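You operate a simulated robot arm through the tools that you are given. There is no shell and no other tool. Be economical: measure what you need, move in short steps, check, and stop when the job is done.

The job below is to be done with a simulated two-armed robot. You get a single attempt, and the scene is never put back.

## Task
On the top of the steel bench, fold the yellow cloth in half.

The check looks at the end state, three seconds after you hand in, the way a careful person would. Anything else that was tipped, shoved, dropped, spilled or broken makes it a failure. Flat cloth is picked up by pressing the open fingertips on it (5 to 10 N) and closing them slowly along it; thin cloth reads only 2 to 8 mm in the jaws.

## Robot
Two 7-joint arms with two-finger parallel grippers on one trunk, on a base that drives. Base frame: it is fixed to the floor where the robot stands at the start and does not move with it; the origin is under the middle of the robot, x ahead of it, y to its left, z up. Readings come in m, rad, newtons and seconds.
The left shoulder is at the start at [0.07, 0.163, 1.02], the right one opposite. Places, roughly: top of the steel bench [0.7, -0.7, 0.7]. Payload 3.43 kg a hand.
Tool frame (each hand has its own): the origin (TCP) lies between the finger pads and is the grasp point; the fingertips stand 0.034 m ahead of it; z points along the fingers, y is the line along which they close. The gripper opens to 0.128 m. The fingers are 0.024 m wide and 0.012 m thick; the gripper's body (0.048 by 0.13 m) begins 0.096 m behind the TCP.
Orientation is that of the tool frame in the base frame, as a unit quaternion [w, x, y, z]. With the fingers straight down and closing along the base's y, the tool's x points along the base's -x, its y along +y and its z along -z.

## Interface
- The arms move only by the tool send_rows. It takes "left_commands", "right_commands" or both (then of equal length, played together; a hand with none holds still); each is a list of rows, each a list of 7 numbers: the shift along the tool's x, y, z in m, then the turn, a rotation vector about the tool's x, y, z in rad, then the gripper command, from -1 (shut) to 1 (fully open), values between in proportion. In form: [[tx, ty, tz, ax, ay, az, gripper], ...]. A call has 1 to 12 rows; each row shifts and turns the commanded pose from where the row before left it, along the tool's axes as they then stand. A row lasts 0.2 s, in which the tool goes at most 0.05 m and 0.15 rad; a call with a longer step from one row to the next is refused whole, and so is a gripper value outside its range. Where a pose cannot be reached the arm comes as near as it can. A force on the tool above 40 N (or 10 N above the force at the start of the call, whichever is more), or a blocked arm, ends the call early, and 0.2 s more pass. Each finger travels about 0.153 m/s and halts on what it meets, pressing with about 27 N; the grip force reading is that of the motor and also rises with nothing between the fingers. The clock runs only during rows and for 0.2 s after the last one: add rows that do not move to give the fingers time. The reply holds the time, the measured pose of the TCP, the force on the tool along the base axes, the opening and the grip force, in the units named above and with some noise, and new pictures: "show" is both (left out), scene, wrist or none (wrist: the cameras of the hands that moved).
- Cameras (640 x 400 px; columns grow to the right, rows downward): "scene" is now at [0.1321, -0.0003, 1.2408]; the picture's right is [0.01, -1.00, 0.00], its down [-0.78, -0.01, -0.63] and it looks along [0.63, 0.01, -0.78] (base axes); focal length 255 px, centre (320, 200). "left" rides on the left gripper at [0.076, 0.011, -0.16] in its tool frame; the picture's right is [-0.15, 0.99, 0.00], its down [-0.88, -0.13, -0.46] and it looks along [-0.45, -0.07, 0.89] (tool axes); focal length 234 px, centre (320, 200). "right" rides on the right gripper at [0.076, -0.011, -0.16] in its tool frame; the picture's right is [0.15, 0.99, 0.00], its down [-0.88, 0.13, -0.46] and it looks along [-0.45, 0.07, 0.89] (tool axes); focal length 234 px, centre (320, 200).
- move_column(by): slides the trunk up (or, below 0, down) by that many m; the arms and the scene camera ride with it, the base frame stays. It gives what a move gives, with no picture.
- roll_base(legs): drives the robot by 1 to 6 legs, each [ahead, left, turn to the left] in m, m and rad, along the robot's own axes; the way and the turn of a leg run together, so that a leg with both is an arc; at most 1.5 m and 3.142 rad a leg. The arms and the cameras ride along, it lands a little off, and it stops where it bumps. It gives what a move gives, and a new picture of the scene camera.
- aim_head(pan, tilt): turns the head with the scene camera to pan (to the left, within 1.501 rad either way) and tilt (down, from -0.506 to 1.204), counted from straight ahead of the robot. It gives what a move gives, and a new picture of the scene camera.
- probe_pixels(camera, pixels): for up to 12 pixels [column, row] of the newest picture of that camera ("zoom" is the newest enlarged one), the place [x, y, z] in the base frame of the surface seen there, good to about 0.002 m, but the place of the scene camera against the robot may be out by one fixed shift of up to 0.025 m in any direction. The clock stands still meanwhile.
- inspect(camera, box): a new picture of the part [left, top, right, bottom] of that camera's present view, enlarged. The clock stands still meanwhile.
- close_job(): hands the job in; it is judged then, once.

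Go step by step. Measure first, check grasps and placings, and put right what went wrong. The budget is 80 turns and 170 pictures, counting those below and the enlarged ones. Unless the task says otherwise, let go and move clear before handing in, and close with one line.

The tools are called after "Call:" as name(argument=value, ...) on one line, values as JSON. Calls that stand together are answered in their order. send_rows: Moves the arms, as the interface text tells. Its arguments: {"type":"object","properties":{"left_commands":{"type":"array","items":{"type":"array","items":{"type":"number"}}},"right_commands":{"type":"array","items":{"type":"array","items":{"type":"number"}}},"show":{"type":"string","enum":["both","scene","wrist","none"]}},"required":[]} The other tools are called the same way: move_column (by) slides the trunk up or down; roll_base (legs) drives the base; aim_head (pan, tilt) turns the head that bears the scene camera; probe_pixels (camera, pixels) gives the place of the surface under pixels of a picture; inspect (camera, box) takes an enlarged picture of a part of a camera's view; close_job () hands the job in.

At the start:

```text
time: 0.0
left_position: [0.6059, 0.2216, 0.8378]
left_tool_rot: [0.0, 0.0, 1.0, 0.0]
left_force: [-0.5, -0.3, -0.2]
left_grip_width: 0.1279
left_gripper_force: 0.1
right_position: [0.3992, -0.1881, 0.931]
right_tool_rot: [0.0, 0.001, 1.0, 0.001]
right_force: [0.4, 0.3, -0.5]
right_grip_width: 0.1279
right_gripper_force: 0.0
trunk travel left (down, up): [-0.5, 0.44]
robot x, y, heading: [0.0003, -0.0034, -0.005]
head pan, tilt: [0.014, 0.888]
```

scene: 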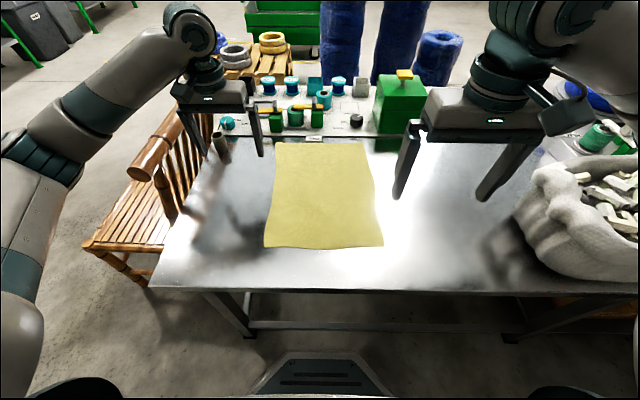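
right: 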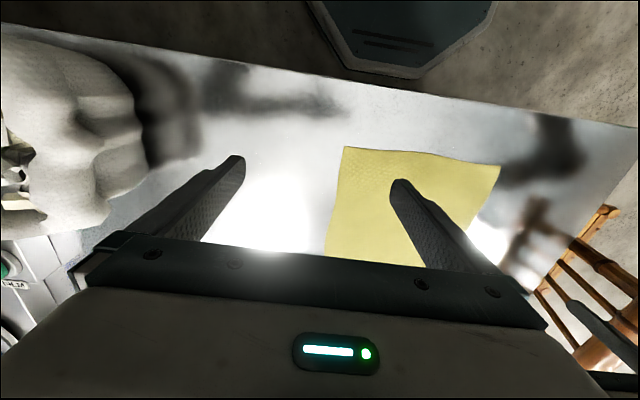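
left: 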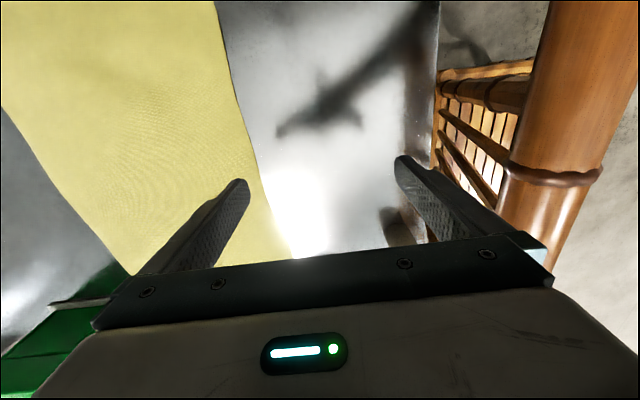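

The yellow cloth lies on the bench with corners near scene pixels (277,142), (365,143), (383,246), (264,246). I'll measure its corners and edges.

Call:
probe_pixels(camera="scene", pixels=[[278, 144], [364, 145], [381, 244], [266, 245], [270, 200], [374, 200], [320, 247], [320, 143], [320, 200], [420, 240], [230, 240], [322, 280]])

Call:
probe_pixels(camera="right", pixels=[[346, 149], [498, 168], [420, 156], [360, 200], [280, 130]])

Call:
inspect(camera="scene", box=[200, 100, 440, 300])

```text
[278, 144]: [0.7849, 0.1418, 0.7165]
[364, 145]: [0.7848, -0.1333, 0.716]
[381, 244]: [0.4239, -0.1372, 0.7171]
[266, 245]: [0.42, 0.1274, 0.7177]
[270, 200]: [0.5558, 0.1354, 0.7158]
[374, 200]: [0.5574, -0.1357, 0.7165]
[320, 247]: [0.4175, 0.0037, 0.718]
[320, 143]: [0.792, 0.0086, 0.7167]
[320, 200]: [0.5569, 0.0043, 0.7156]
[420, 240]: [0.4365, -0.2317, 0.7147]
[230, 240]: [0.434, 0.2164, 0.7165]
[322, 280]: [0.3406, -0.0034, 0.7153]
```

```text
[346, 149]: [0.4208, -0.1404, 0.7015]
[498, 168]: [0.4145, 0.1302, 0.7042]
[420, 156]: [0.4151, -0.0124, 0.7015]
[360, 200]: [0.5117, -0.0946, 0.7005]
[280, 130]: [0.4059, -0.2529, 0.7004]
```

```text
2.00 times, centred on (320, 200) of scene
```

zoom: 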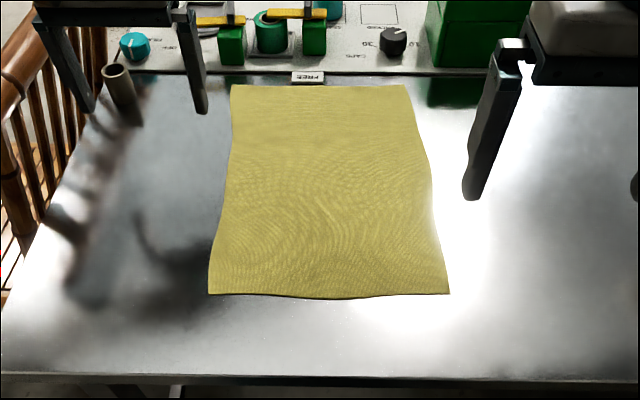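

The wrist camera puts the bench at z≈0.70 and the scene camera reads about 15 mm high. The cloth spans x 0.42–0.79 and y ±0.135. I plan to carry the near edge to the far edge with both hands, so I'll first check what stands behind the far edge.

Call:
probe_pixels(camera="scene", pixels=[[315, 139], [315, 133], [296, 118], [317, 115], [276, 121], [355, 121], [392, 145], [400, 85], [228, 122], [222, 135], [340, 120], [269, 105]])

Call:
inspect(camera="scene", box=[200, 60, 440, 160])

```text
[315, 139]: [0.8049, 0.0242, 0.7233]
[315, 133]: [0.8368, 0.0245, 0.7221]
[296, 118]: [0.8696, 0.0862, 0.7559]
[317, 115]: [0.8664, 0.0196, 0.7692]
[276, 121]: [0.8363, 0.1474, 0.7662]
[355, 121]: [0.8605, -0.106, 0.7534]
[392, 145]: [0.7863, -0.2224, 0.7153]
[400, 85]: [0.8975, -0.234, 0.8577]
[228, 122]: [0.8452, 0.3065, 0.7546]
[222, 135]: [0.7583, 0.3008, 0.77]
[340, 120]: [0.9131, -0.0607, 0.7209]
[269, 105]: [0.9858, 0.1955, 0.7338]
```

```text
2.67 times, centred on (320, 110) of scene
```

zoom: 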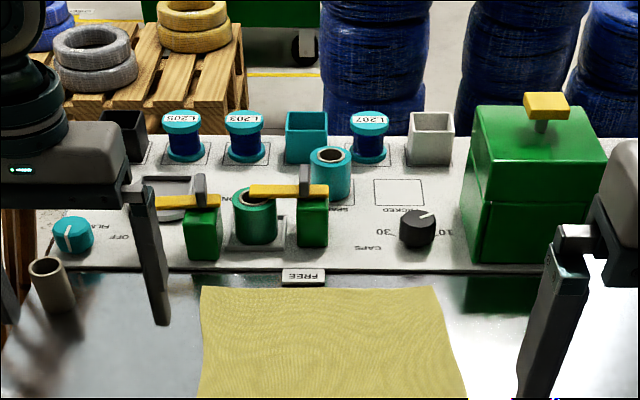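

The panel starts at x≈0.81 with low parts, and the green box is beyond x≈0.83 and y≈-0.18, so there is enough clearance. I'll bring both hands above the near corners, partly closed.

Call:
send_rows(left_commands=[[0.0348, -0.0234, 0.0076, 0, 0, 0, -0.2], [0.0348, -0.0234, 0.0076, 0, 0, 0, -0.2], [0.0348, -0.0234, 0.0076, 0, 0, 0, -0.2], [0.0348, -0.0234, 0.0076, 0, 0, 0, -0.2], [0.0348, -0.0234, 0.0076, 0, 0, 0, -0.2], [0, 0, 0, 0, 0, 0, -0.2], [0, 0, 0, 0, 0, 0, -0.2]], right_commands=[[-0.0066, 0.0166, 0.0262, 0, 0, 0, -0.2], [-0.0066, 0.0166, 0.0262, 0, 0, 0, -0.2], [-0.0066, 0.0166, 0.0262, 0, 0, 0, -0.2], [-0.0066, 0.0166, 0.0262, 0, 0, 0, -0.2], [-0.0066, 0.0166, 0.0262, 0, 0, 0, -0.2], [0, 0, 0, 0, 0, 0, -0.2], [0, 0, 0, 0, 0, 0, -0.2]])

```text
time: 1.6
left_position: [0.4303, 0.104, 0.798]
left_tool_rot: [0.0, 0.0, 1.0, 0.001]
left_force: [1.0, 0.7, -0.5]
left_grip_width: 0.0514
left_gripper_force: 0.1
right_position: [0.4292, -0.1038, 0.7989]
right_tool_rot: [0.0, 0.0, 1.0, 0.001]
right_force: [0.2, 0.6, -0.1]
right_grip_width: 0.0512
right_gripper_force: 0.0
trunk travel left (down, up): [-0.5, 0.44]
robot x, y, heading: [-0.0012, 0.0003, -0.001]
head pan, tilt: [0.014, 0.888]
```

scene: 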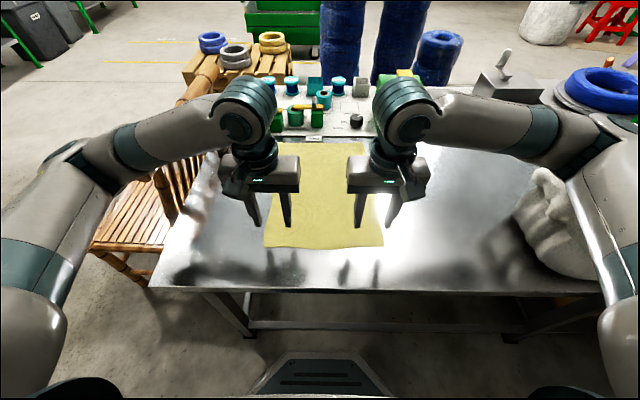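
right: 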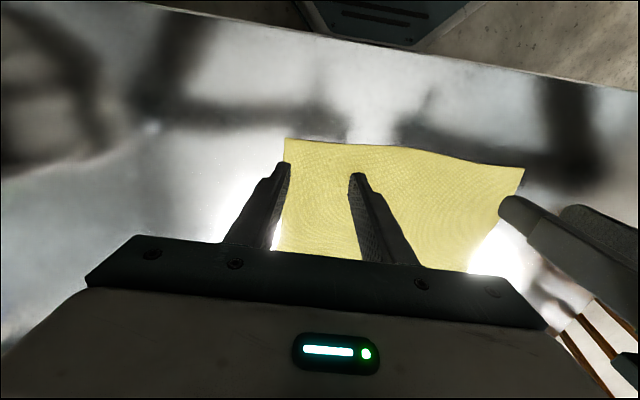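
left: 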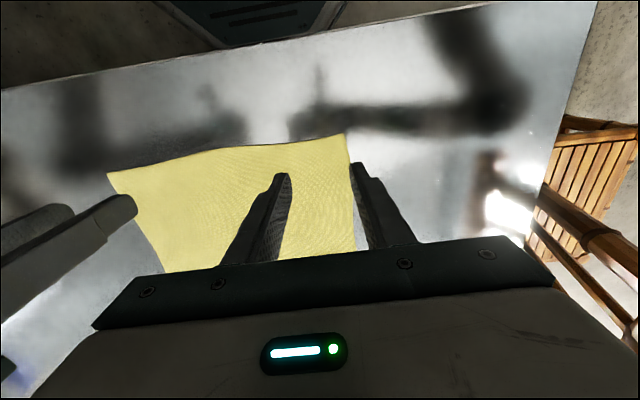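

The outer fingers would straddle the side edges, so I'll check the corner positions with the wrist cameras.

Call:
probe_pixels(camera="right", pixels=[[288, 141], [320, 144], [380, 149], [286, 180], [522, 171]])

Call:
probe_pixels(camera="left", pixels=[[343, 137], [300, 143], [250, 149], [348, 180], [112, 176], [330, 110]])

```text
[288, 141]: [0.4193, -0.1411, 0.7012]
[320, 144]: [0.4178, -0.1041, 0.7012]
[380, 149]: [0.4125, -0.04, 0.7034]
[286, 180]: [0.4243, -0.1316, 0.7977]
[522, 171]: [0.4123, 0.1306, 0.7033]
```

```text
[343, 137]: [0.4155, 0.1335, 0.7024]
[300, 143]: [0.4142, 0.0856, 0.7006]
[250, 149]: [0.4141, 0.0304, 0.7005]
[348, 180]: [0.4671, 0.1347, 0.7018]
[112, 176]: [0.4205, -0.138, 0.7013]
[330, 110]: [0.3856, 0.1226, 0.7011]
```

Near edge is at x≈0.415, side edges at y≈+0.134 and -0.141. I'll shift inward, narrow the jaws and descend to just above contact.

Call:
send_rows(left_commands=[[0.001, -0.012, 0.01, 0, 0, 0, -0.4], [0, 0, 0.02, 0, 0, 0, -0.4], [0, 0, 0.02, 0, 0, 0, -0.4], [0, 0, 0.006, 0, 0, 0, -0.4], [0, 0, 0, 0, 0, 0, -0.4]], right_commands=[[0, 0.004, 0.01, 0, 0, 0, -0.4], [0, 0, 0.02, 0, 0, 0, -0.4], [0, 0, 0.02, 0, 0, 0, -0.4], [0, 0, 0.006, 0, 0, 0, -0.4], [0, 0, 0, 0, 0, 0, -0.4]], show="none")

```text
time: 2.8
left_position: [0.4319, 0.0958, 0.7432]
left_tool_rot: [0.001, -0.001, 1.0, -0.002]
left_force: [0.3, 0.6, 0.3]
left_grip_width: 0.0383
left_gripper_force: 0.1
right_position: [0.4342, -0.0997, 0.7528]
right_tool_rot: [0.007, 0.001, 1.0, -0.001]
right_force: [0.4, -0.8, -1.2]
right_grip_width: 0.0385
right_gripper_force: 0.1
trunk travel left (down, up): [-0.5, 0.44]
robot x, y, heading: [-0.0007, -0.0006, 0.007]
head pan, tilt: [0.014, 0.888]
```

The left is at z=0.743 but the right lags at 0.753, possibly settling or near a reach limit. I'll hold for a moment and read again.

Call:
send_rows(left_commands=[[0, 0, 0, 0, 0, 0, -0.4], [0, 0, 0, 0, 0, 0, -0.4], [0, 0, 0, 0, 0, 0, -0.4]], right_commands=[[0, 0, 0, 0, 0, 0, -0.4], [0, 0, 0, 0, 0, 0, -0.4], [0, 0, 0, 0, 0, 0, -0.4]], show="none")

```text
time: 3.6
left_position: [0.4299, 0.0957, 0.743]
left_tool_rot: [0.001, 0.0, 1.0, -0.002]
left_force: [0.5, 0.5, 1.3]
left_grip_width: 0.0385
left_gripper_force: 0.1
right_position: [0.4343, -0.0976, 0.7513]
right_tool_rot: [0.008, 0.001, 1.0, 0.0]
right_force: [-0.3, 0.2, 0.4]
right_grip_width: 0.0385
right_gripper_force: 0.2
trunk travel left (down, up): [-0.5, 0.44]
robot x, y, heading: [-0.0031, -0.0022, 0.005]
head pan, tilt: [0.014, 0.888]
```

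The right hand appears to be at a joint limit this close in. I'll lift slightly and roll the base back 5 cm, which leaves the far edge within reach.

Call:
send_rows(left_commands=[[0, 0, -0.03, 0, 0, 0, -0.4], [0, 0, 0, 0, 0, 0, -0.4]], right_commands=[[0, 0, -0.03, 0, 0, 0, -0.4], [0, 0, 0, 0, 0, 0, -0.4]], show="none")

Call:
roll_base(legs=[[-0.05, 0, 0]])

```text
time: 4.2
left_position: [0.4294, 0.0943, 0.7719]
left_tool_rot: [0.0, 0.0, 1.0, 0.0]
left_force: [-0.8, 0.3, 0.6]
left_grip_width: 0.0382
left_gripper_force: 0.1
right_position: [0.429, -0.0996, 0.7753]
right_tool_rot: [-0.001, -0.001, 1.0, 0.0]
right_force: [-0.5, -0.3, 0.6]
right_grip_width: 0.0382
right_gripper_force: 0.1
trunk travel left (down, up): [-0.5, 0.44]
robot x, y, heading: [0.0025, -0.0018, 0.007]
head pan, tilt: [0.014, 0.888]
```

```text
time: 5.1
left_position: [0.379, 0.094, 0.7741]
left_tool_rot: [0.001, 0.0, 1.0, 0.0]
left_force: [-0.3, -0.3, 0.3]
left_grip_width: 0.0384
left_gripper_force: 0.1
right_position: [0.3797, -0.1013, 0.7771]
right_tool_rot: [0.0, 0.001, 1.0, 0.001]
right_force: [0.4, 0.2, 0.0]
right_grip_width: 0.0382
right_gripper_force: 0.0
trunk travel left (down, up): [-0.5, 0.44]
robot x, y, heading: [-0.0481, 0.0003, -0.004]
head pan, tilt: [0.014, 0.888]
```

scene: 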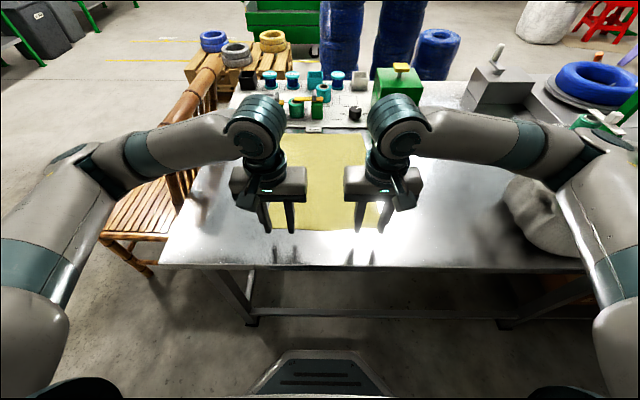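

The base moved back 5 cm. I'll move the hands forward over the near edge again and descend to just above contact.

Call:
send_rows(left_commands=[[-0.025, -0.001, 0, 0, 0, 0, -0.4], [-0.025, 0, 0, 0, 0, 0, -0.4], [0, 0, 0.02, 0, 0, 0, -0.4], [0, 0, 0.012, 0, 0, 0, -0.4], [0, 0, 0, 0, 0, 0, -0.4]], right_commands=[[-0.025, 0.001, 0, 0, 0, 0, -0.4], [-0.025, 0, 0, 0, 0, 0, -0.4], [0, 0, 0.02, 0, 0, 0, -0.4], [0, 0, 0.012, 0, 0, 0, -0.4], [0, 0, 0, 0, 0, 0, -0.4]], show="wrist")

```text
time: 6.3
left_position: [0.4313, 0.0955, 0.7442]
left_tool_rot: [0.001, 0.0, 1.0, -0.003]
left_force: [0.3, -0.5, -0.5]
left_grip_width: 0.0387
left_gripper_force: 0.0
right_position: [0.439, -0.0978, 0.7588]
right_tool_rot: [0.016, 0.001, 1.0, -0.003]
right_force: [0.4, 0.6, 0.5]
right_grip_width: 0.0381
right_gripper_force: 0.0
trunk travel left (down, up): [-0.5, 0.44]
robot x, y, heading: [-0.0453, 0.0009, 0.001]
head pan, tilt: [0.014, 0.888]
```

right: 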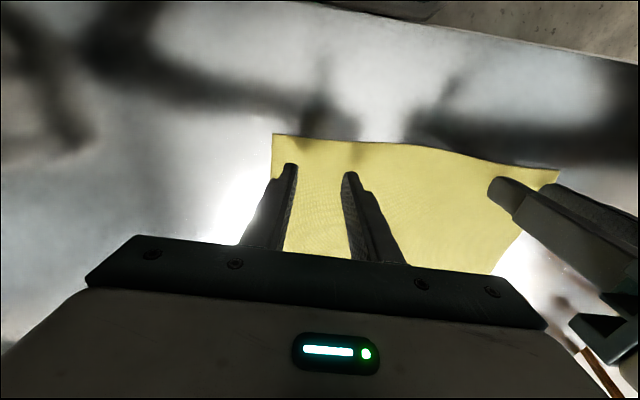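
left: 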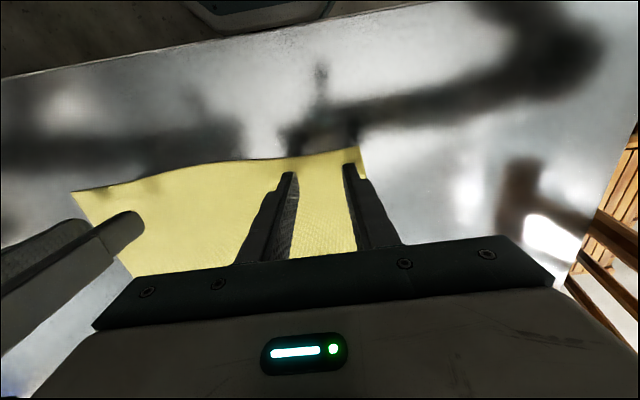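

Farther out the right hand fell shorter and tilted, so the limit is in wrist pitch and depends on its height below the shoulder. I'll raise the hands and lower the trunk 0.08 m.

Call:
send_rows(left_commands=[[0, 0, -0.04, 0, 0, 0, -0.4], [0, 0, -0.04, 0, 0, 0, -0.4], [0, 0, -0.03, 0, 0, 0, -0.4], [0, 0, 0, 0, 0, 0, -0.4]], right_commands=[[0, 0, -0.04, 0, 0, 0, -0.4], [0, 0, -0.04, 0, 0, 0, -0.4], [0, 0, -0.03, 0, 0, 0, -0.4], [0, 0, 0, 0, 0, 0, -0.4]], show="none")

Call:
move_column(by=-0.08)

```text
time: 7.3
left_position: [0.4312, 0.0936, 0.8516]
left_tool_rot: [-0.001, 0.0, 1.0, 0.0]
left_force: [-0.1, -0.8, -0.1]
left_grip_width: 0.0384
left_gripper_force: 0.2
right_position: [0.4322, -0.0978, 0.8532]
right_tool_rot: [-0.001, 0.001, 1.0, 0.001]
right_force: [-0.5, 0.6, 0.4]
right_grip_width: 0.0386
right_gripper_force: 0.1
trunk travel left (down, up): [-0.5, 0.44]
robot x, y, heading: [-0.0544, 0.0018, 0.002]
head pan, tilt: [0.014, 0.888]
```

```text
time: 8.5
left_position: [0.4287, 0.0965, 0.7731]
left_tool_rot: [0.0, 0.0, 1.0, -0.001]
left_force: [-0.3, 0.4, -0.7]
left_grip_width: 0.0384
left_gripper_force: 0.1
right_position: [0.4299, -0.0955, 0.7758]
right_tool_rot: [0.001, 0.0, 1.0, -0.002]
right_force: [0.5, -0.2, 0.2]
right_grip_width: 0.0384
right_gripper_force: 0.1
trunk travel left (down, up): [-0.42, 0.52]
robot x, y, heading: [-0.0492, -0.0008, 0.004]
head pan, tilt: [0.014, 0.888]
```

Trunk lowered; the hands are at z≈0.774. Descending to just above contact.

Call:
send_rows(left_commands=[[0, -0.002, 0.02, 0, 0, 0, -0.4], [0, 0, 0.013, 0, 0, 0, -0.4], [0, 0, 0, 0, 0, 0, -0.4], [0, 0, 0, 0, 0, 0, -0.4]], right_commands=[[0, -0.003, 0.02, 0, 0, 0, -0.4], [0, 0, 0.013, 0, 0, 0, -0.4], [0, 0, 0, 0, 0, 0, -0.4], [0, 0, 0, 0, 0, 0, -0.4]], show="none")

```text
time: 9.5
left_position: [0.4291, 0.1031, 0.7395]
left_tool_rot: [0.002, -0.002, 1.0, -0.007]
left_force: [-0.1, -0.5, 0.1]
left_grip_width: 0.0387
left_gripper_force: 0.0
right_position: [0.4301, -0.0874, 0.7469]
right_tool_rot: [0.005, -0.005, 1.0, -0.006]
right_force: [-0.1, -0.5, -0.1]
right_grip_width: 0.0385
right_gripper_force: 0.0
trunk travel left (down, up): [-0.42, 0.52]
robot x, y, heading: [-0.0513, -0.0025, 0.001]
head pan, tilt: [0.014, 0.888]
```

Still short, and now both hands have drifted to +y. I'll look at the arms to find what limits them.

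Call:
send_rows(left_commands=[[0, 0, 0, 0, 0, 0, -0.4]], right_commands=[[0, 0, 0, 0, 0, 0, -0.4]], show="both")

```text
time: 9.9
left_position: [0.4289, 0.1029, 0.7395]
left_tool_rot: [0.002, -0.003, 1.0, -0.008]
left_force: [-0.5, -0.5, -0.5]
left_grip_width: 0.0384
left_gripper_force: 0.0
right_position: [0.4296, -0.0872, 0.7464]
right_tool_rot: [0.005, -0.005, 1.0, -0.006]
right_force: [0.8, 0.3, 0.2]
right_grip_width: 0.0385
right_gripper_force: 0.0
trunk travel left (down, up): [-0.42, 0.52]
robot x, y, heading: [-0.0517, 0.002, 0.005]
head pan, tilt: [0.014, 0.888]
```

scene: 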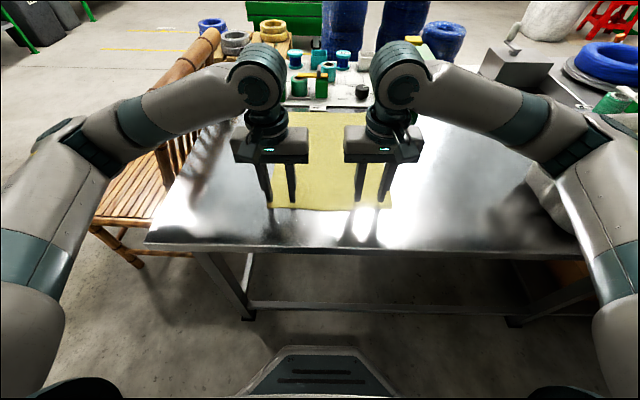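
right: 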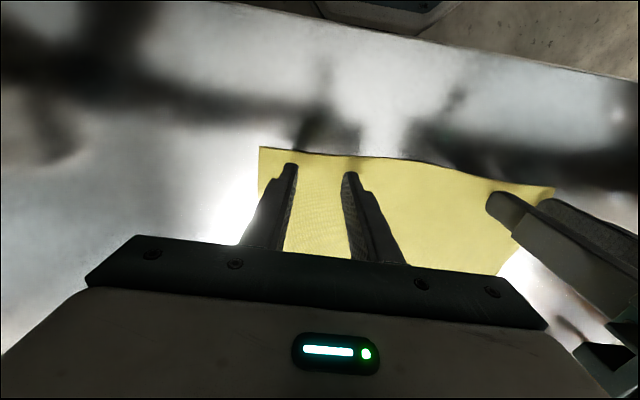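
left: 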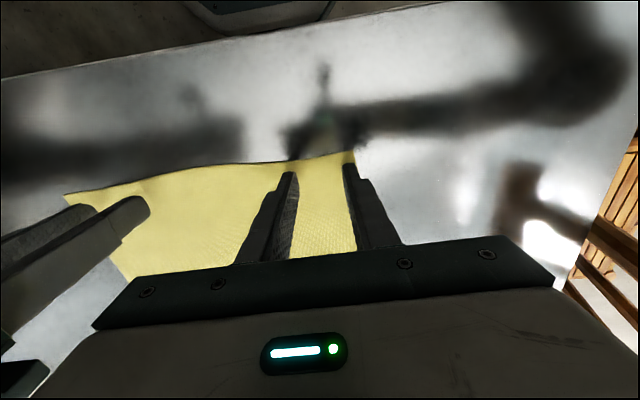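

I'll check whether the right forearm or elbow (570,130) is touching the sack (555,190), or whether it's a joint limit.

Call:
inspect(camera="scene", box=[440, 80, 640, 280])

Call:
probe_pixels(camera="scene", pixels=[[450, 95], [530, 120], [575, 140], [590, 190], [600, 240], [548, 175], [560, 200], [80, 150], [180, 105], [45, 200]])

```text
2.00 times, centred on (540, 180) of scene
```

zoom: 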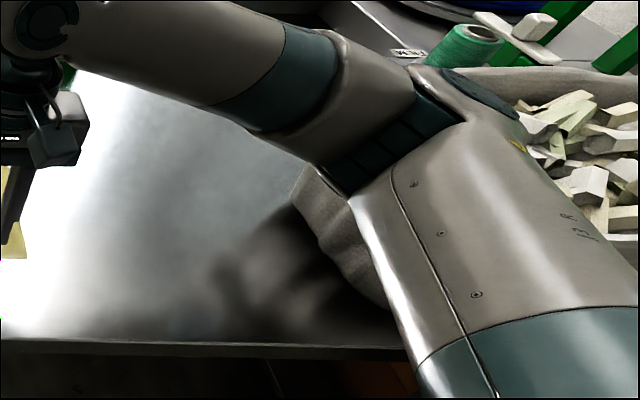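

```text
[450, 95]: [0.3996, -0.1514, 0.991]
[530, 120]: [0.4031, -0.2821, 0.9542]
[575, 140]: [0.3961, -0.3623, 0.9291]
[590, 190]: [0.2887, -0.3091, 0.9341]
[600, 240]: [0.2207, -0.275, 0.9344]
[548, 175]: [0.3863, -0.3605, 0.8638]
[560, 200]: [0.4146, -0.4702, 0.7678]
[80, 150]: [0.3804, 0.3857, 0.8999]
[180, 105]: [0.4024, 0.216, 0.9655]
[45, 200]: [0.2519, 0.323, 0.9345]
```

The right elbow sits about at (0.39,-0.4,0.86), right against the sack, and that is what blocks the arm and pushes both hands aside. I'll raise the trunk straight back up to get clear, then reposition the base farther back so the elbows tuck in.

Call:
move_column(by=0.16)

Call:
roll_base(legs=[[-0.13, 0, 0]])

```text
time: 11.7
left_position: [0.4313, 0.0903, 0.9001]
left_tool_rot: [-0.001, 0.001, 1.0, 0.0]
left_force: [0.2, 0.2, -0.7]
left_grip_width: 0.0386
left_gripper_force: 0.1
right_position: [0.431, -0.1023, 0.8999]
right_tool_rot: [-0.001, 0.001, 1.0, 0.0]
right_force: [-0.1, -0.5, 1.2]
right_grip_width: 0.0383
right_gripper_force: 0.1
trunk travel left (down, up): [-0.58, 0.36]
robot x, y, heading: [-0.0503, 0.0037, -0.006]
head pan, tilt: [0.014, 0.888]
```

```text
time: 13.0
left_position: [0.3012, 0.0899, 0.8991]
left_tool_rot: [0.0, 0.001, 1.0, 0.0]
left_force: [-0.3, 0.2, -0.3]
left_grip_width: 0.0386
left_gripper_force: 0.1
right_position: [0.2998, -0.1047, 0.8997]
right_tool_rot: [0.001, 0.001, 1.0, 0.001]
right_force: [-0.2, 0.1, 0.0]
right_grip_width: 0.0384
right_gripper_force: 0.1
trunk travel left (down, up): [-0.58, 0.36]
robot x, y, heading: [-0.1818, 0.0045, -0.006]
head pan, tilt: [0.014, 0.888]
```

scene: 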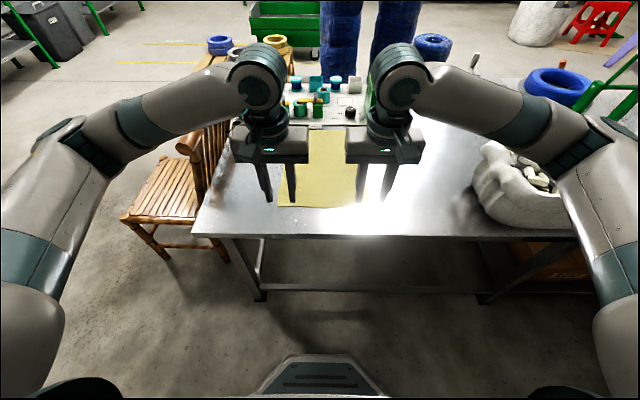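

Clear now, and the sack still stands in view at (520,190). I'll measure it and confirm it's undisturbed.

Call:
inspect(camera="scene", box=[440, 100, 640, 250])

Call:
probe_pixels(camera="scene", pixels=[[480, 190], [482, 160], [490, 145], [520, 165], [500, 222], [540, 228], [545, 185], [140, 190], [205, 130], [283, 204]])

```text
2.67 times, centred on (540, 175) of scene
```

zoom: 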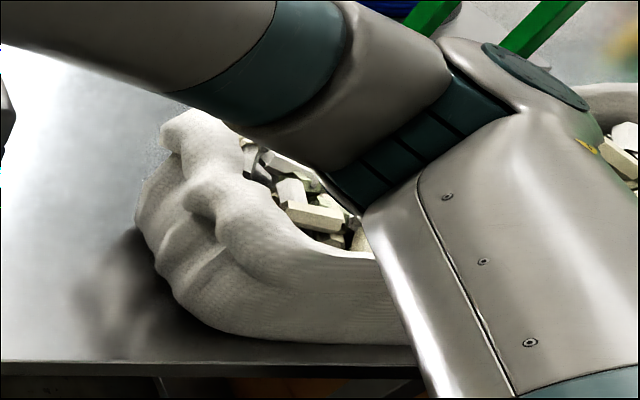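

```text
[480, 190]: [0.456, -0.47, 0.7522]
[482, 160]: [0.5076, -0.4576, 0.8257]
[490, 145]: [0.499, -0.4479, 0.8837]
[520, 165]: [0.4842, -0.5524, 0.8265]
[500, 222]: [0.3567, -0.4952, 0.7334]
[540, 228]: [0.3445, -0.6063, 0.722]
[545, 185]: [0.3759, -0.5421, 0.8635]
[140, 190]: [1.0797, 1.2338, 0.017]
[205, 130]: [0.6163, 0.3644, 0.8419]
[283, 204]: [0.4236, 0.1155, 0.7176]
```

The sack is upright: top near z≈0.87, y<-0.44, x>0.34. I'll extend the hands forward high first, then check the elbow.

Call:
send_rows(left_commands=[[-0.0325, 0.001, 0, 0, 0, 0, -0.4], [-0.0325, 0.001, 0, 0, 0, 0, -0.4], [-0.0325, 0.001, 0, 0, 0, 0, -0.4], [-0.0325, 0.001, 0, 0, 0, 0, -0.4], [0, 0, 0.035, 0, 0, 0, -0.4], [0, 0, 0.035, 0, 0, 0, -0.4], [0, 0, 0, 0, 0, 0, -0.4]], right_commands=[[-0.0325, 0.001, 0, 0, 0, 0, -0.4], [-0.0325, 0.001, 0, 0, 0, 0, -0.4], [-0.0325, 0.001, 0, 0, 0, 0, -0.4], [-0.0325, 0.001, 0, 0, 0, 0, -0.4], [0, 0, 0.035, 0, 0, 0, -0.4], [0, 0, 0.035, 0, 0, 0, -0.4], [0, 0, 0, 0, 0, 0, -0.4]], show="scene")

Call:
probe_pixels(camera="scene", pixels=[[560, 135], [575, 155], [590, 190], [545, 160], [520, 150]])

```text
time: 14.6
left_position: [0.4312, 0.0935, 0.8293]
left_tool_rot: [0.0, 0.001, 1.0, 0.0]
left_force: [-0.8, -0.3, 0.8]
left_grip_width: 0.0383
left_gripper_force: 0.1
right_position: [0.4311, -0.0973, 0.8316]
right_tool_rot: [0.001, 0.002, 1.0, 0.001]
right_force: [-0.2, 0.1, 0.3]
right_grip_width: 0.0383
right_gripper_force: 0.0
trunk travel left (down, up): [-0.58, 0.36]
robot x, y, heading: [-0.1792, 0.0006, -0.003]
head pan, tilt: [0.014, 0.888]
```

scene: 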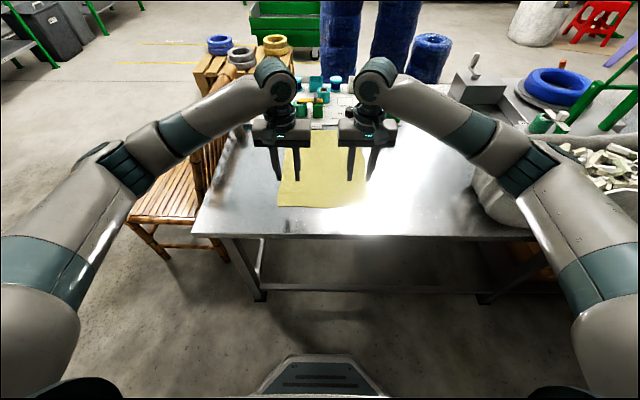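

```text
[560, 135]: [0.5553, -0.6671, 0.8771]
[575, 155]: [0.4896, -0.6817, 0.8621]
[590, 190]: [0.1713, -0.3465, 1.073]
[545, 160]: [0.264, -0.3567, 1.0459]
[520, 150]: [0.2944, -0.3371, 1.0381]
```

The elbow is now at about (0.28,-0.36,~1.0), well above the sack. I'll descend to near contact.

Call:
send_rows(left_commands=[[0, 0, 0.03, 0, 0, 0, -0.4], [0, 0, 0.03, 0, 0, 0, -0.4], [0, 0, 0.026, 0, 0, 0, -0.4], [0, 0, 0, 0, 0, 0, -0.4], [0, 0, 0, 0, 0, 0, -0.4]], right_commands=[[0, -0.001, 0.03, 0, 0, 0, -0.4], [0, 0, 0.03, 0, 0, 0, -0.4], [0, 0, 0.027, 0, 0, 0, -0.4], [0, 0, 0, 0, 0, 0, -0.4], [0, 0, 0, 0, 0, 0, -0.4]], show="both")

```text
time: 15.8
left_position: [0.4329, 0.096, 0.7441]
left_tool_rot: [0.0, 0.001, 1.0, 0.0]
left_force: [0.5, 0.2, 1.0]
left_grip_width: 0.0383
left_gripper_force: 0.0
right_position: [0.4305, -0.1004, 0.7432]
right_tool_rot: [0.0, 0.001, 1.0, 0.001]
right_force: [-0.8, 0.0, -0.1]
right_grip_width: 0.0384
right_gripper_force: 0.0
trunk travel left (down, up): [-0.58, 0.36]
robot x, y, heading: [-0.1805, 0.0017, -0.001]
head pan, tilt: [0.014, 0.888]
```

scene: 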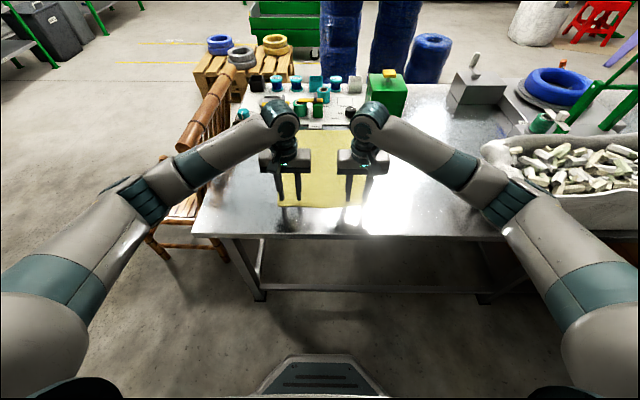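
right: 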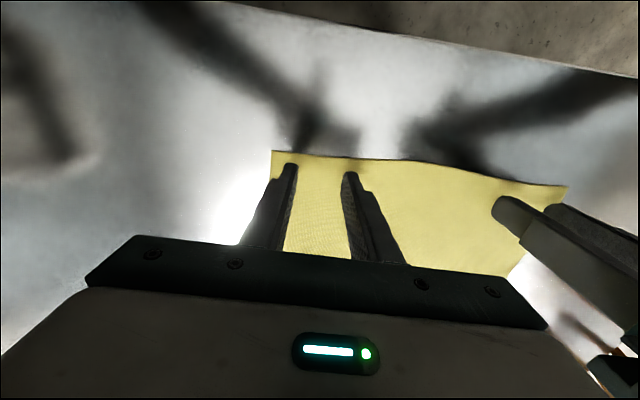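
left: 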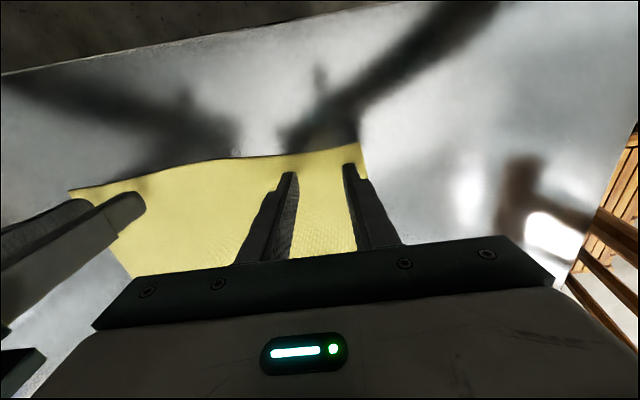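

Both hands track correctly now, with both fingers of each on the cloth. Pressing down gently.

Call:
send_rows(left_commands=[[0, 0, 0.006, 0, 0, 0, -0.4], [0, 0, 0.003, 0, 0, 0, -0.4], [0, 0, 0, 0, 0, 0, -0.4]], right_commands=[[0, 0, 0.006, 0, 0, 0, -0.4], [0, 0, 0.003, 0, 0, 0, -0.4], [0, 0, 0, 0, 0, 0, -0.4]], show="none")

```text
time: 16.6
left_position: [0.4314, 0.0939, 0.7361]
left_tool_rot: [0.001, 0.001, 1.0, 0.0]
left_force: [0.7, -0.8, 4.0]
left_grip_width: 0.0384
left_gripper_force: 0.1
right_position: [0.4312, -0.0984, 0.7356]
right_tool_rot: [0.001, 0.002, 1.0, 0.001]
right_force: [0.4, 0.5, 4.0]
right_grip_width: 0.0383
right_gripper_force: 0.0
trunk travel left (down, up): [-0.58, 0.36]
robot x, y, heading: [-0.1785, -0.0034, -0.002]
head pan, tilt: [0.014, 0.888]
```

4 N each. I'll press a little more.

Call:
send_rows(left_commands=[[0, 0, 0.002, 0, 0, 0, -0.4], [0, 0, 0, 0, 0, 0, -0.4]], right_commands=[[0, 0, 0.002, 0, 0, 0, -0.4], [0, 0, 0, 0, 0, 0, -0.4]], show="none")

```text
time: 17.2
left_position: [0.4314, 0.0948, 0.7359]
left_tool_rot: [0.003, 0.001, 1.0, -0.001]
left_force: [3.0, 0.8, 15.3]
left_grip_width: 0.0382
left_gripper_force: 0.0
right_position: [0.4313, -0.099, 0.736]
right_tool_rot: [0.002, 0.001, 1.0, 0.001]
right_force: [2.6, 0.3, 15.6]
right_grip_width: 0.0382
right_gripper_force: 0.0
trunk travel left (down, up): [-0.58, 0.36]
robot x, y, heading: [-0.1788, -0.0009, -0.0]
head pan, tilt: [0.014, 0.888]
```

15 N is too much, so I'll ease off 1.2 mm and close slowly.

Call:
send_rows(left_commands=[[0, 0, -0.0012, 0, 0, 0, -0.4], [0, 0, 0, 0, 0, 0, -0.5], [0, 0, 0, 0, 0, 0, -0.6], [0, 0, 0, 0, 0, 0, -0.7], [0, 0, 0, 0, 0, 0, -0.8], [0, 0, 0, 0, 0, 0, -0.9], [0, 0, 0, 0, 0, 0, -1], [0, 0, 0, 0, 0, 0, -1], [0, 0, 0, 0, 0, 0, -1]], right_commands=[[0, 0, -0.0012, 0, 0, 0, -0.4], [0, 0, 0, 0, 0, 0, -0.5], [0, 0, 0, 0, 0, 0, -0.6], [0, 0, 0, 0, 0, 0, -0.7], [0, 0, 0, 0, 0, 0, -0.8], [0, 0, 0, 0, 0, 0, -0.9], [0, 0, 0, 0, 0, 0, -1], [0, 0, 0, 0, 0, 0, -1], [0, 0, 0, 0, 0, 0, -1]], show="wrist")

```text
time: 19.2
left_position: [0.4285, 0.0942, 0.7351]
left_tool_rot: [0.001, 0.001, 1.0, 0.0]
left_force: [0.1, -4.4, 10.9]
left_grip_width: 0.0025
left_gripper_force: 27.1
right_position: [0.4295, -0.0984, 0.736]
right_tool_rot: [0.002, 0.002, 1.0, 0.001]
right_force: [-0.5, 3.1, 17.5]
right_grip_width: 0.0
right_gripper_force: 27.6
trunk travel left (down, up): [-0.58, 0.36]
robot x, y, heading: [-0.1826, -0.0006, 0.003]
head pan, tilt: [0.014, 0.888]
```

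right: 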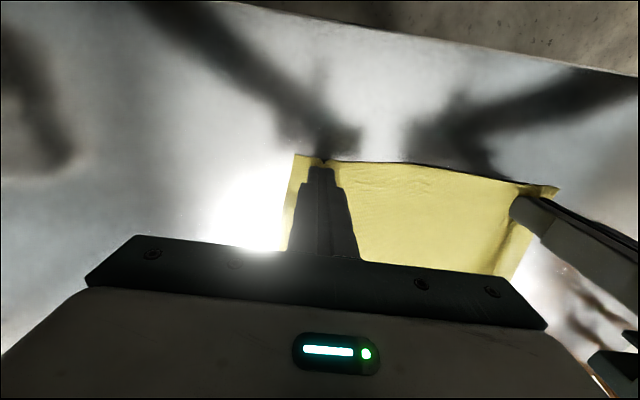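
left: 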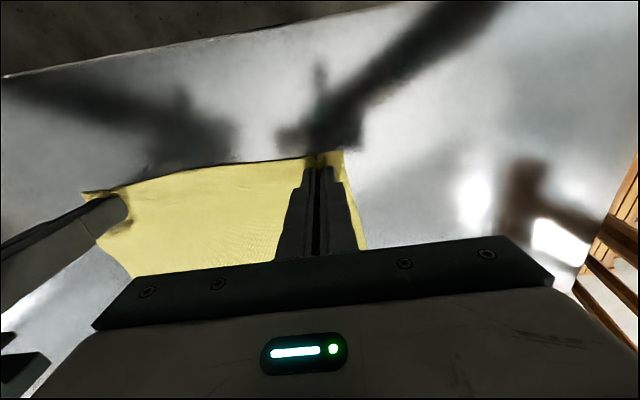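

Left reads 2.5 mm and right about 0, though the pictures show cloth gathered at both. I'll lift 2 cm to test.

Call:
send_rows(left_commands=[[0, 0, -0.01, 0, 0, 0, -1], [0, 0, -0.01, 0, 0, 0, -1], [0, 0, 0, 0, 0, 0, -1]], right_commands=[[0, 0, -0.01, 0, 0, 0, -1], [0, 0, -0.01, 0, 0, 0, -1], [0, 0, 0, 0, 0, 0, -1]], show="wrist")

```text
time: 20.0
left_position: [0.4324, 0.0948, 0.7539]
left_tool_rot: [0.0, 0.0, 1.0, 0.001]
left_force: [-0.4, -0.8, -0.8]
left_grip_width: 0.0023
left_gripper_force: 27.1
right_position: [0.4312, -0.0991, 0.7531]
right_tool_rot: [0.0, 0.002, 1.0, 0.001]
right_force: [0.3, 0.4, -0.6]
right_grip_width: 0.0003
right_gripper_force: 26.7
trunk travel left (down, up): [-0.58, 0.36]
robot x, y, heading: [-0.1805, 0.0002, 0.002]
head pan, tilt: [0.014, 0.888]
```

right: 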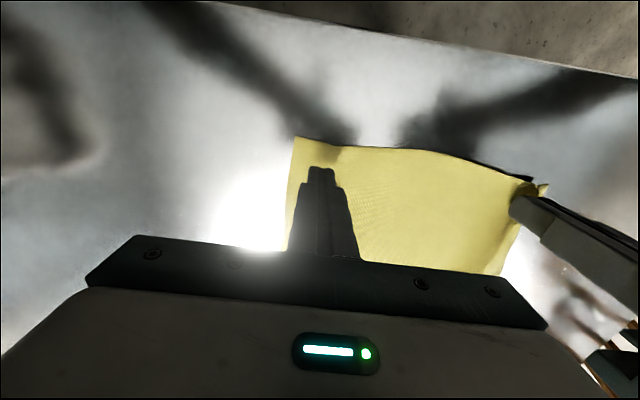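
left: 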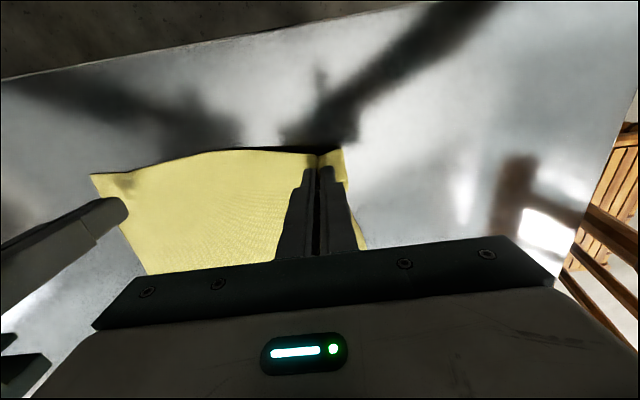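

The left holds but the right slipped. I'll lower the left (still gripping), open the right, and look.

Call:
send_rows(left_commands=[[0, 0, 0.009, 0, 0, 0, -1], [0, 0, 0.006, 0, 0, 0, -1], [0, 0, 0, 0, 0, 0, -1]], right_commands=[[0, 0, 0, 0, 0, 0, -0.3], [0, 0, 0, 0, 0, 0, -0.3], [0, 0, 0, 0, 0, 0, -0.3]], show="wrist")

Call:
probe_pixels(camera="right", pixels=[[297, 139], [297, 150], [345, 149], [400, 151], [297, 170]])

```text
time: 20.8
left_position: [0.4315, 0.0939, 0.7384]
left_tool_rot: [0.0, 0.0, 1.0, 0.0]
left_force: [-0.3, 0.5, 0.3]
left_grip_width: 0.0021
left_gripper_force: 27.3
right_position: [0.4316, -0.0997, 0.7558]
right_tool_rot: [0.0, 0.001, 1.0, 0.001]
right_force: [0.3, -0.3, 0.2]
right_grip_width: 0.0449
right_gripper_force: 0.1
trunk travel left (down, up): [-0.58, 0.36]
robot x, y, heading: [-0.1781, 0.0033, -0.007]
head pan, tilt: [0.014, 0.888]
```

right: 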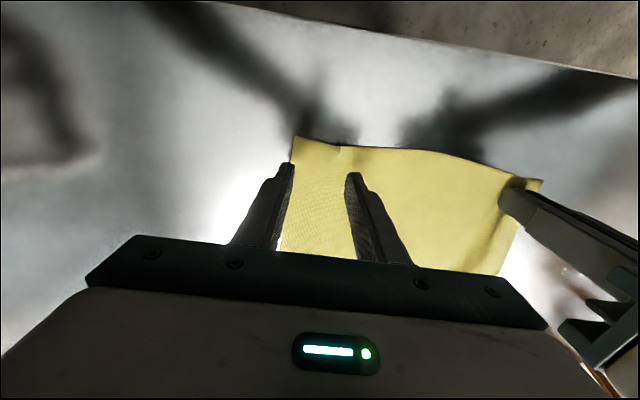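
left: 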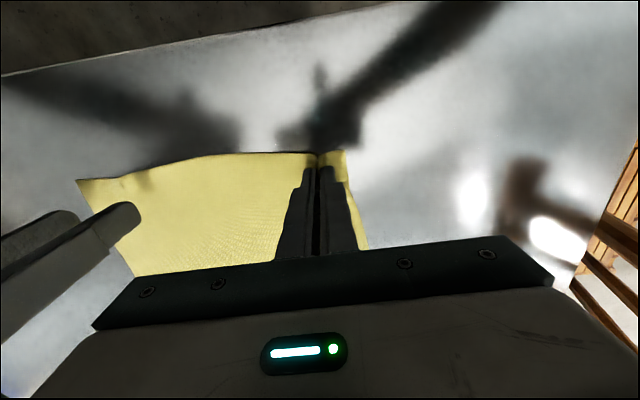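

```text
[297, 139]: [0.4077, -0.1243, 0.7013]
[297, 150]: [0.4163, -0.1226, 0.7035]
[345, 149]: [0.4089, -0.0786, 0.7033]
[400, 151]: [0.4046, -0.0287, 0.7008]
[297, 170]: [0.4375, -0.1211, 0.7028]
```

The right corner is now at y≈-0.124. I'll shift the right hand inward 17 mm and press again.

Call:
send_rows(right_commands=[[0, 0.017, 0.005, 0, 0, 0, -0.3], [0, 0, 0.01, 0, 0, 0, -0.3], [0, 0, 0.003, 0, 0, 0, -0.3], [0, 0, 0.001, 0, 0, 0, -0.3], [0, 0, 0, 0, 0, 0, -0.3]], show="none")

```text
time: 22.0
left_position: [0.4308, 0.0942, 0.7394]
left_tool_rot: [0.0, 0.001, 1.0, 0.0]
left_force: [-0.2, 0.2, -0.2]
left_grip_width: 0.0022
left_gripper_force: 27.1
right_position: [0.4322, -0.0828, 0.7354]
right_tool_rot: [0.001, 0.002, 1.0, 0.001]
right_force: [0.4, -0.3, 2.8]
right_grip_width: 0.0448
right_gripper_force: 0.0
trunk travel left (down, up): [-0.58, 0.36]
robot x, y, heading: [-0.18, 0.0011, -0.003]
head pan, tilt: [0.014, 0.888]
```

Call:
send_rows(right_commands=[[0, 0, 0.0009, 0, 0, 0, -0.3], [0, 0, 0, 0, 0, 0, -0.35], [0, 0, 0, 0, 0, 0, -0.42], [0, 0, 0, 0, 0, 0, -0.49], [0, 0, 0, 0, 0, 0, -0.56], [0, 0, 0, 0, 0, 0, -0.63]], show="wrist")

```text
time: 23.4
left_position: [0.4305, 0.0941, 0.7398]
left_tool_rot: [0.0, 0.0, 1.0, -0.001]
left_force: [0.3, -0.1, 0.4]
left_grip_width: 0.0021
left_gripper_force: 27.0
right_position: [0.4307, -0.0835, 0.7351]
right_tool_rot: [0.001, 0.001, 1.0, 0.0]
right_force: [0.5, 1.5, 15.4]
right_grip_width: 0.0223
right_gripper_force: 0.1
trunk travel left (down, up): [-0.58, 0.36]
robot x, y, heading: [-0.1778, 0.0004, 0.001]
head pan, tilt: [0.014, 0.888]
```

right: 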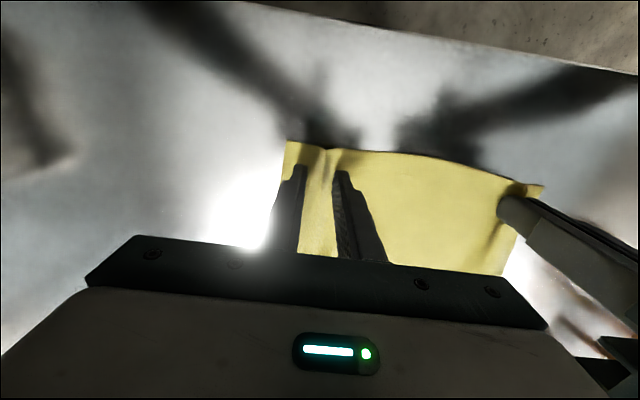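

A ridge is forming at (325,165), but the force has climbed to 15 N. I'll ease up slightly as I finish closing.

Call:
send_rows(right_commands=[[0, 0, -0.0006, 0, 0, 0, -0.66], [0, 0, -0.0003, 0, 0, 0, -0.72], [0, 0, -0.0002, 0, 0, 0, -0.78], [0, 0, 0, 0, 0, 0, -0.84], [0, 0, 0, 0, 0, 0, -0.9], [0, 0, 0, 0, 0, 0, -0.96], [0, 0, 0, 0, 0, 0, -1], [0, 0, 0, 0, 0, 0, -1]], show="wrist")

```text
time: 25.2
left_position: [0.4309, 0.0943, 0.7388]
left_tool_rot: [0.0, 0.001, 1.0, 0.0]
left_force: [0.3, -2.3, 0.0]
left_grip_width: 0.0024
left_gripper_force: 27.1
right_position: [0.4318, -0.0844, 0.7357]
right_tool_rot: [0.0, 0.002, 1.0, 0.001]
right_force: [-0.1, -1.0, 10.0]
right_grip_width: 0.006
right_gripper_force: 27.1
trunk travel left (down, up): [-0.58, 0.36]
robot x, y, heading: [-0.1774, 0.0016, 0.002]
head pan, tilt: [0.014, 0.888]
```

right: 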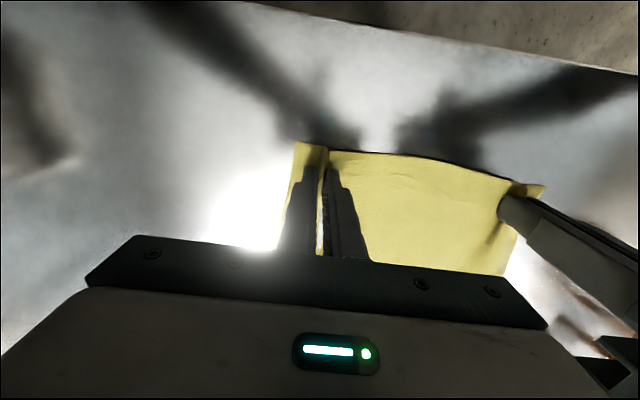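

The right now holds 6 mm. Lifting both hands and starting forward.

Call:
send_rows(left_commands=[[0, 0, -0.02, 0, 0, 0, -1], [0, 0, -0.02, 0, 0, 0, -1], [-0.01, 0, -0.02, 0, 0, 0, -1], [-0.015, 0, -0.02, 0, 0, 0, -1], [-0.015, 0, -0.01, 0, 0, 0, -1], [0, 0, 0, 0, 0, 0, -1]], right_commands=[[0, 0, -0.02, 0, 0, 0, -1], [0, 0, -0.02, 0, 0, 0, -1], [-0.01, 0, -0.02, 0, 0, 0, -1], [-0.015, 0, -0.02, 0, 0, 0, -1], [-0.015, 0, -0.01, 0, 0, 0, -1], [0, 0, 0, 0, 0, 0, -1]], show="both")

```text
time: 26.6
left_position: [0.4726, 0.0973, 0.8289]
left_tool_rot: [0.001, 0.001, 1.0, 0.0]
left_force: [-0.1, -1.5, -1.1]
left_grip_width: 0.0021
left_gripper_force: 27.4
right_position: [0.4725, -0.0831, 0.8252]
right_tool_rot: [0.0, 0.001, 1.0, 0.001]
right_force: [0.0, 1.2, 0.6]
right_grip_width: 0.0023
right_gripper_force: 26.2
trunk travel left (down, up): [-0.58, 0.36]
robot x, y, heading: [-0.1816, 0.0016, -0.002]
head pan, tilt: [0.014, 0.888]
```

scene: 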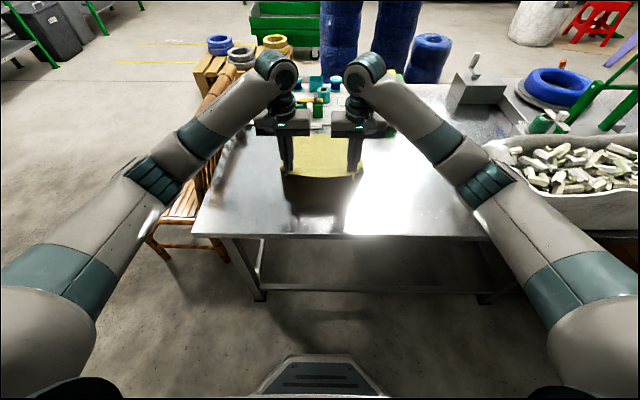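
right: 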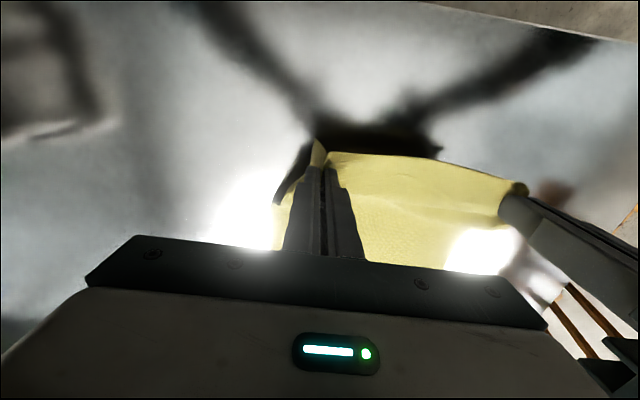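
left: 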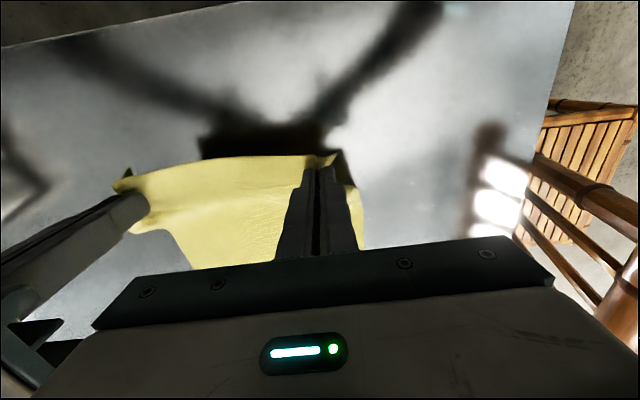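

Both corners are held. Continuing the arc up and forward with the arms, towards the fold line at x≈0.60.

Call:
send_rows(left_commands=[[-0.02, 0, -0.012, 0, 0, 0, -1], [-0.02, 0, -0.012, 0, 0, 0, -1], [-0.02, 0, -0.008, 0, 0, 0, -1], [-0.02, 0, -0.004, 0, 0, 0, -1], [-0.02, 0, 0, 0, 0, 0, -1], [-0.02, 0, 0, 0, 0, 0, -1], [0, 0, 0, 0, 0, 0, -1]], right_commands=[[-0.02, 0, -0.012, 0, 0, 0, -1], [-0.02, 0, -0.012, 0, 0, 0, -1], [-0.02, 0, -0.008, 0, 0, 0, -1], [-0.02, 0, -0.004, 0, 0, 0, -1], [-0.02, 0, 0, 0, 0, 0, -1], [-0.02, 0, 0, 0, 0, 0, -1], [0, 0, 0, 0, 0, 0, -1]], show="both")

```text
time: 28.2
left_position: [0.5911, 0.0941, 0.8651]
left_tool_rot: [0.0, 0.001, 1.0, -0.001]
left_force: [-0.4, -0.8, -0.2]
left_grip_width: 0.0019
left_gripper_force: 26.7
right_position: [0.592, -0.0837, 0.8601]
right_tool_rot: [0.001, 0.001, 1.0, 0.0]
right_force: [0.0, 0.0, 0.2]
right_grip_width: 0.0023
right_gripper_force: 27.1
trunk travel left (down, up): [-0.58, 0.36]
robot x, y, heading: [-0.1826, -0.0036, -0.0]
head pan, tilt: [0.014, 0.888]
```

scene: 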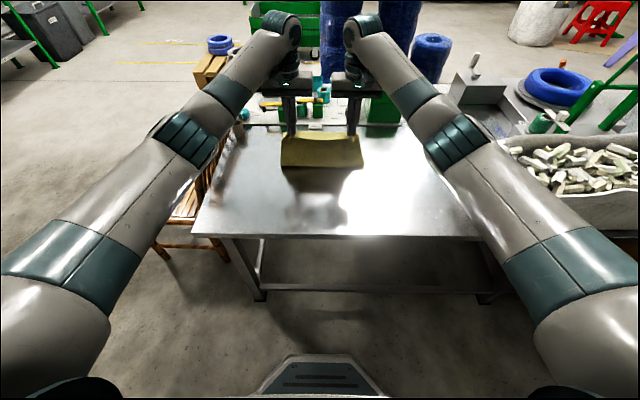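
right: 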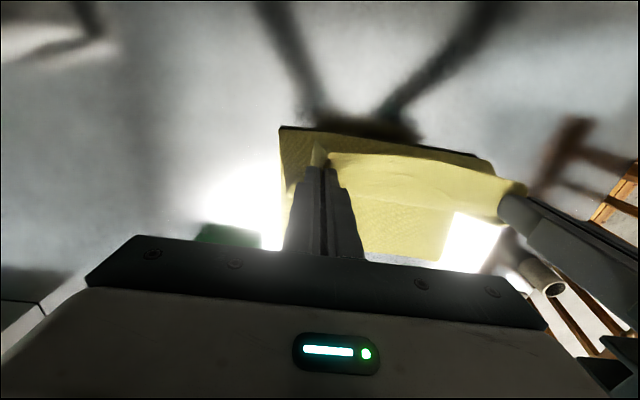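
left: 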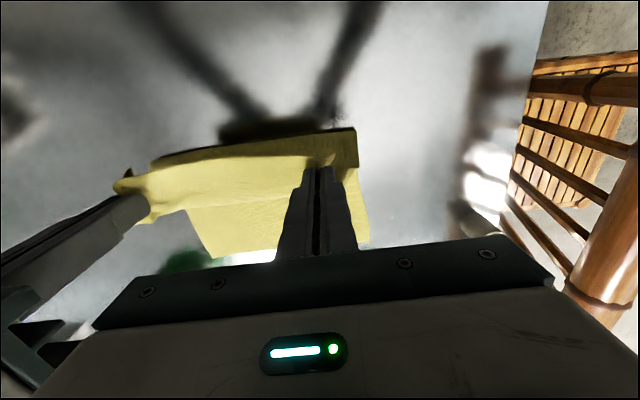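

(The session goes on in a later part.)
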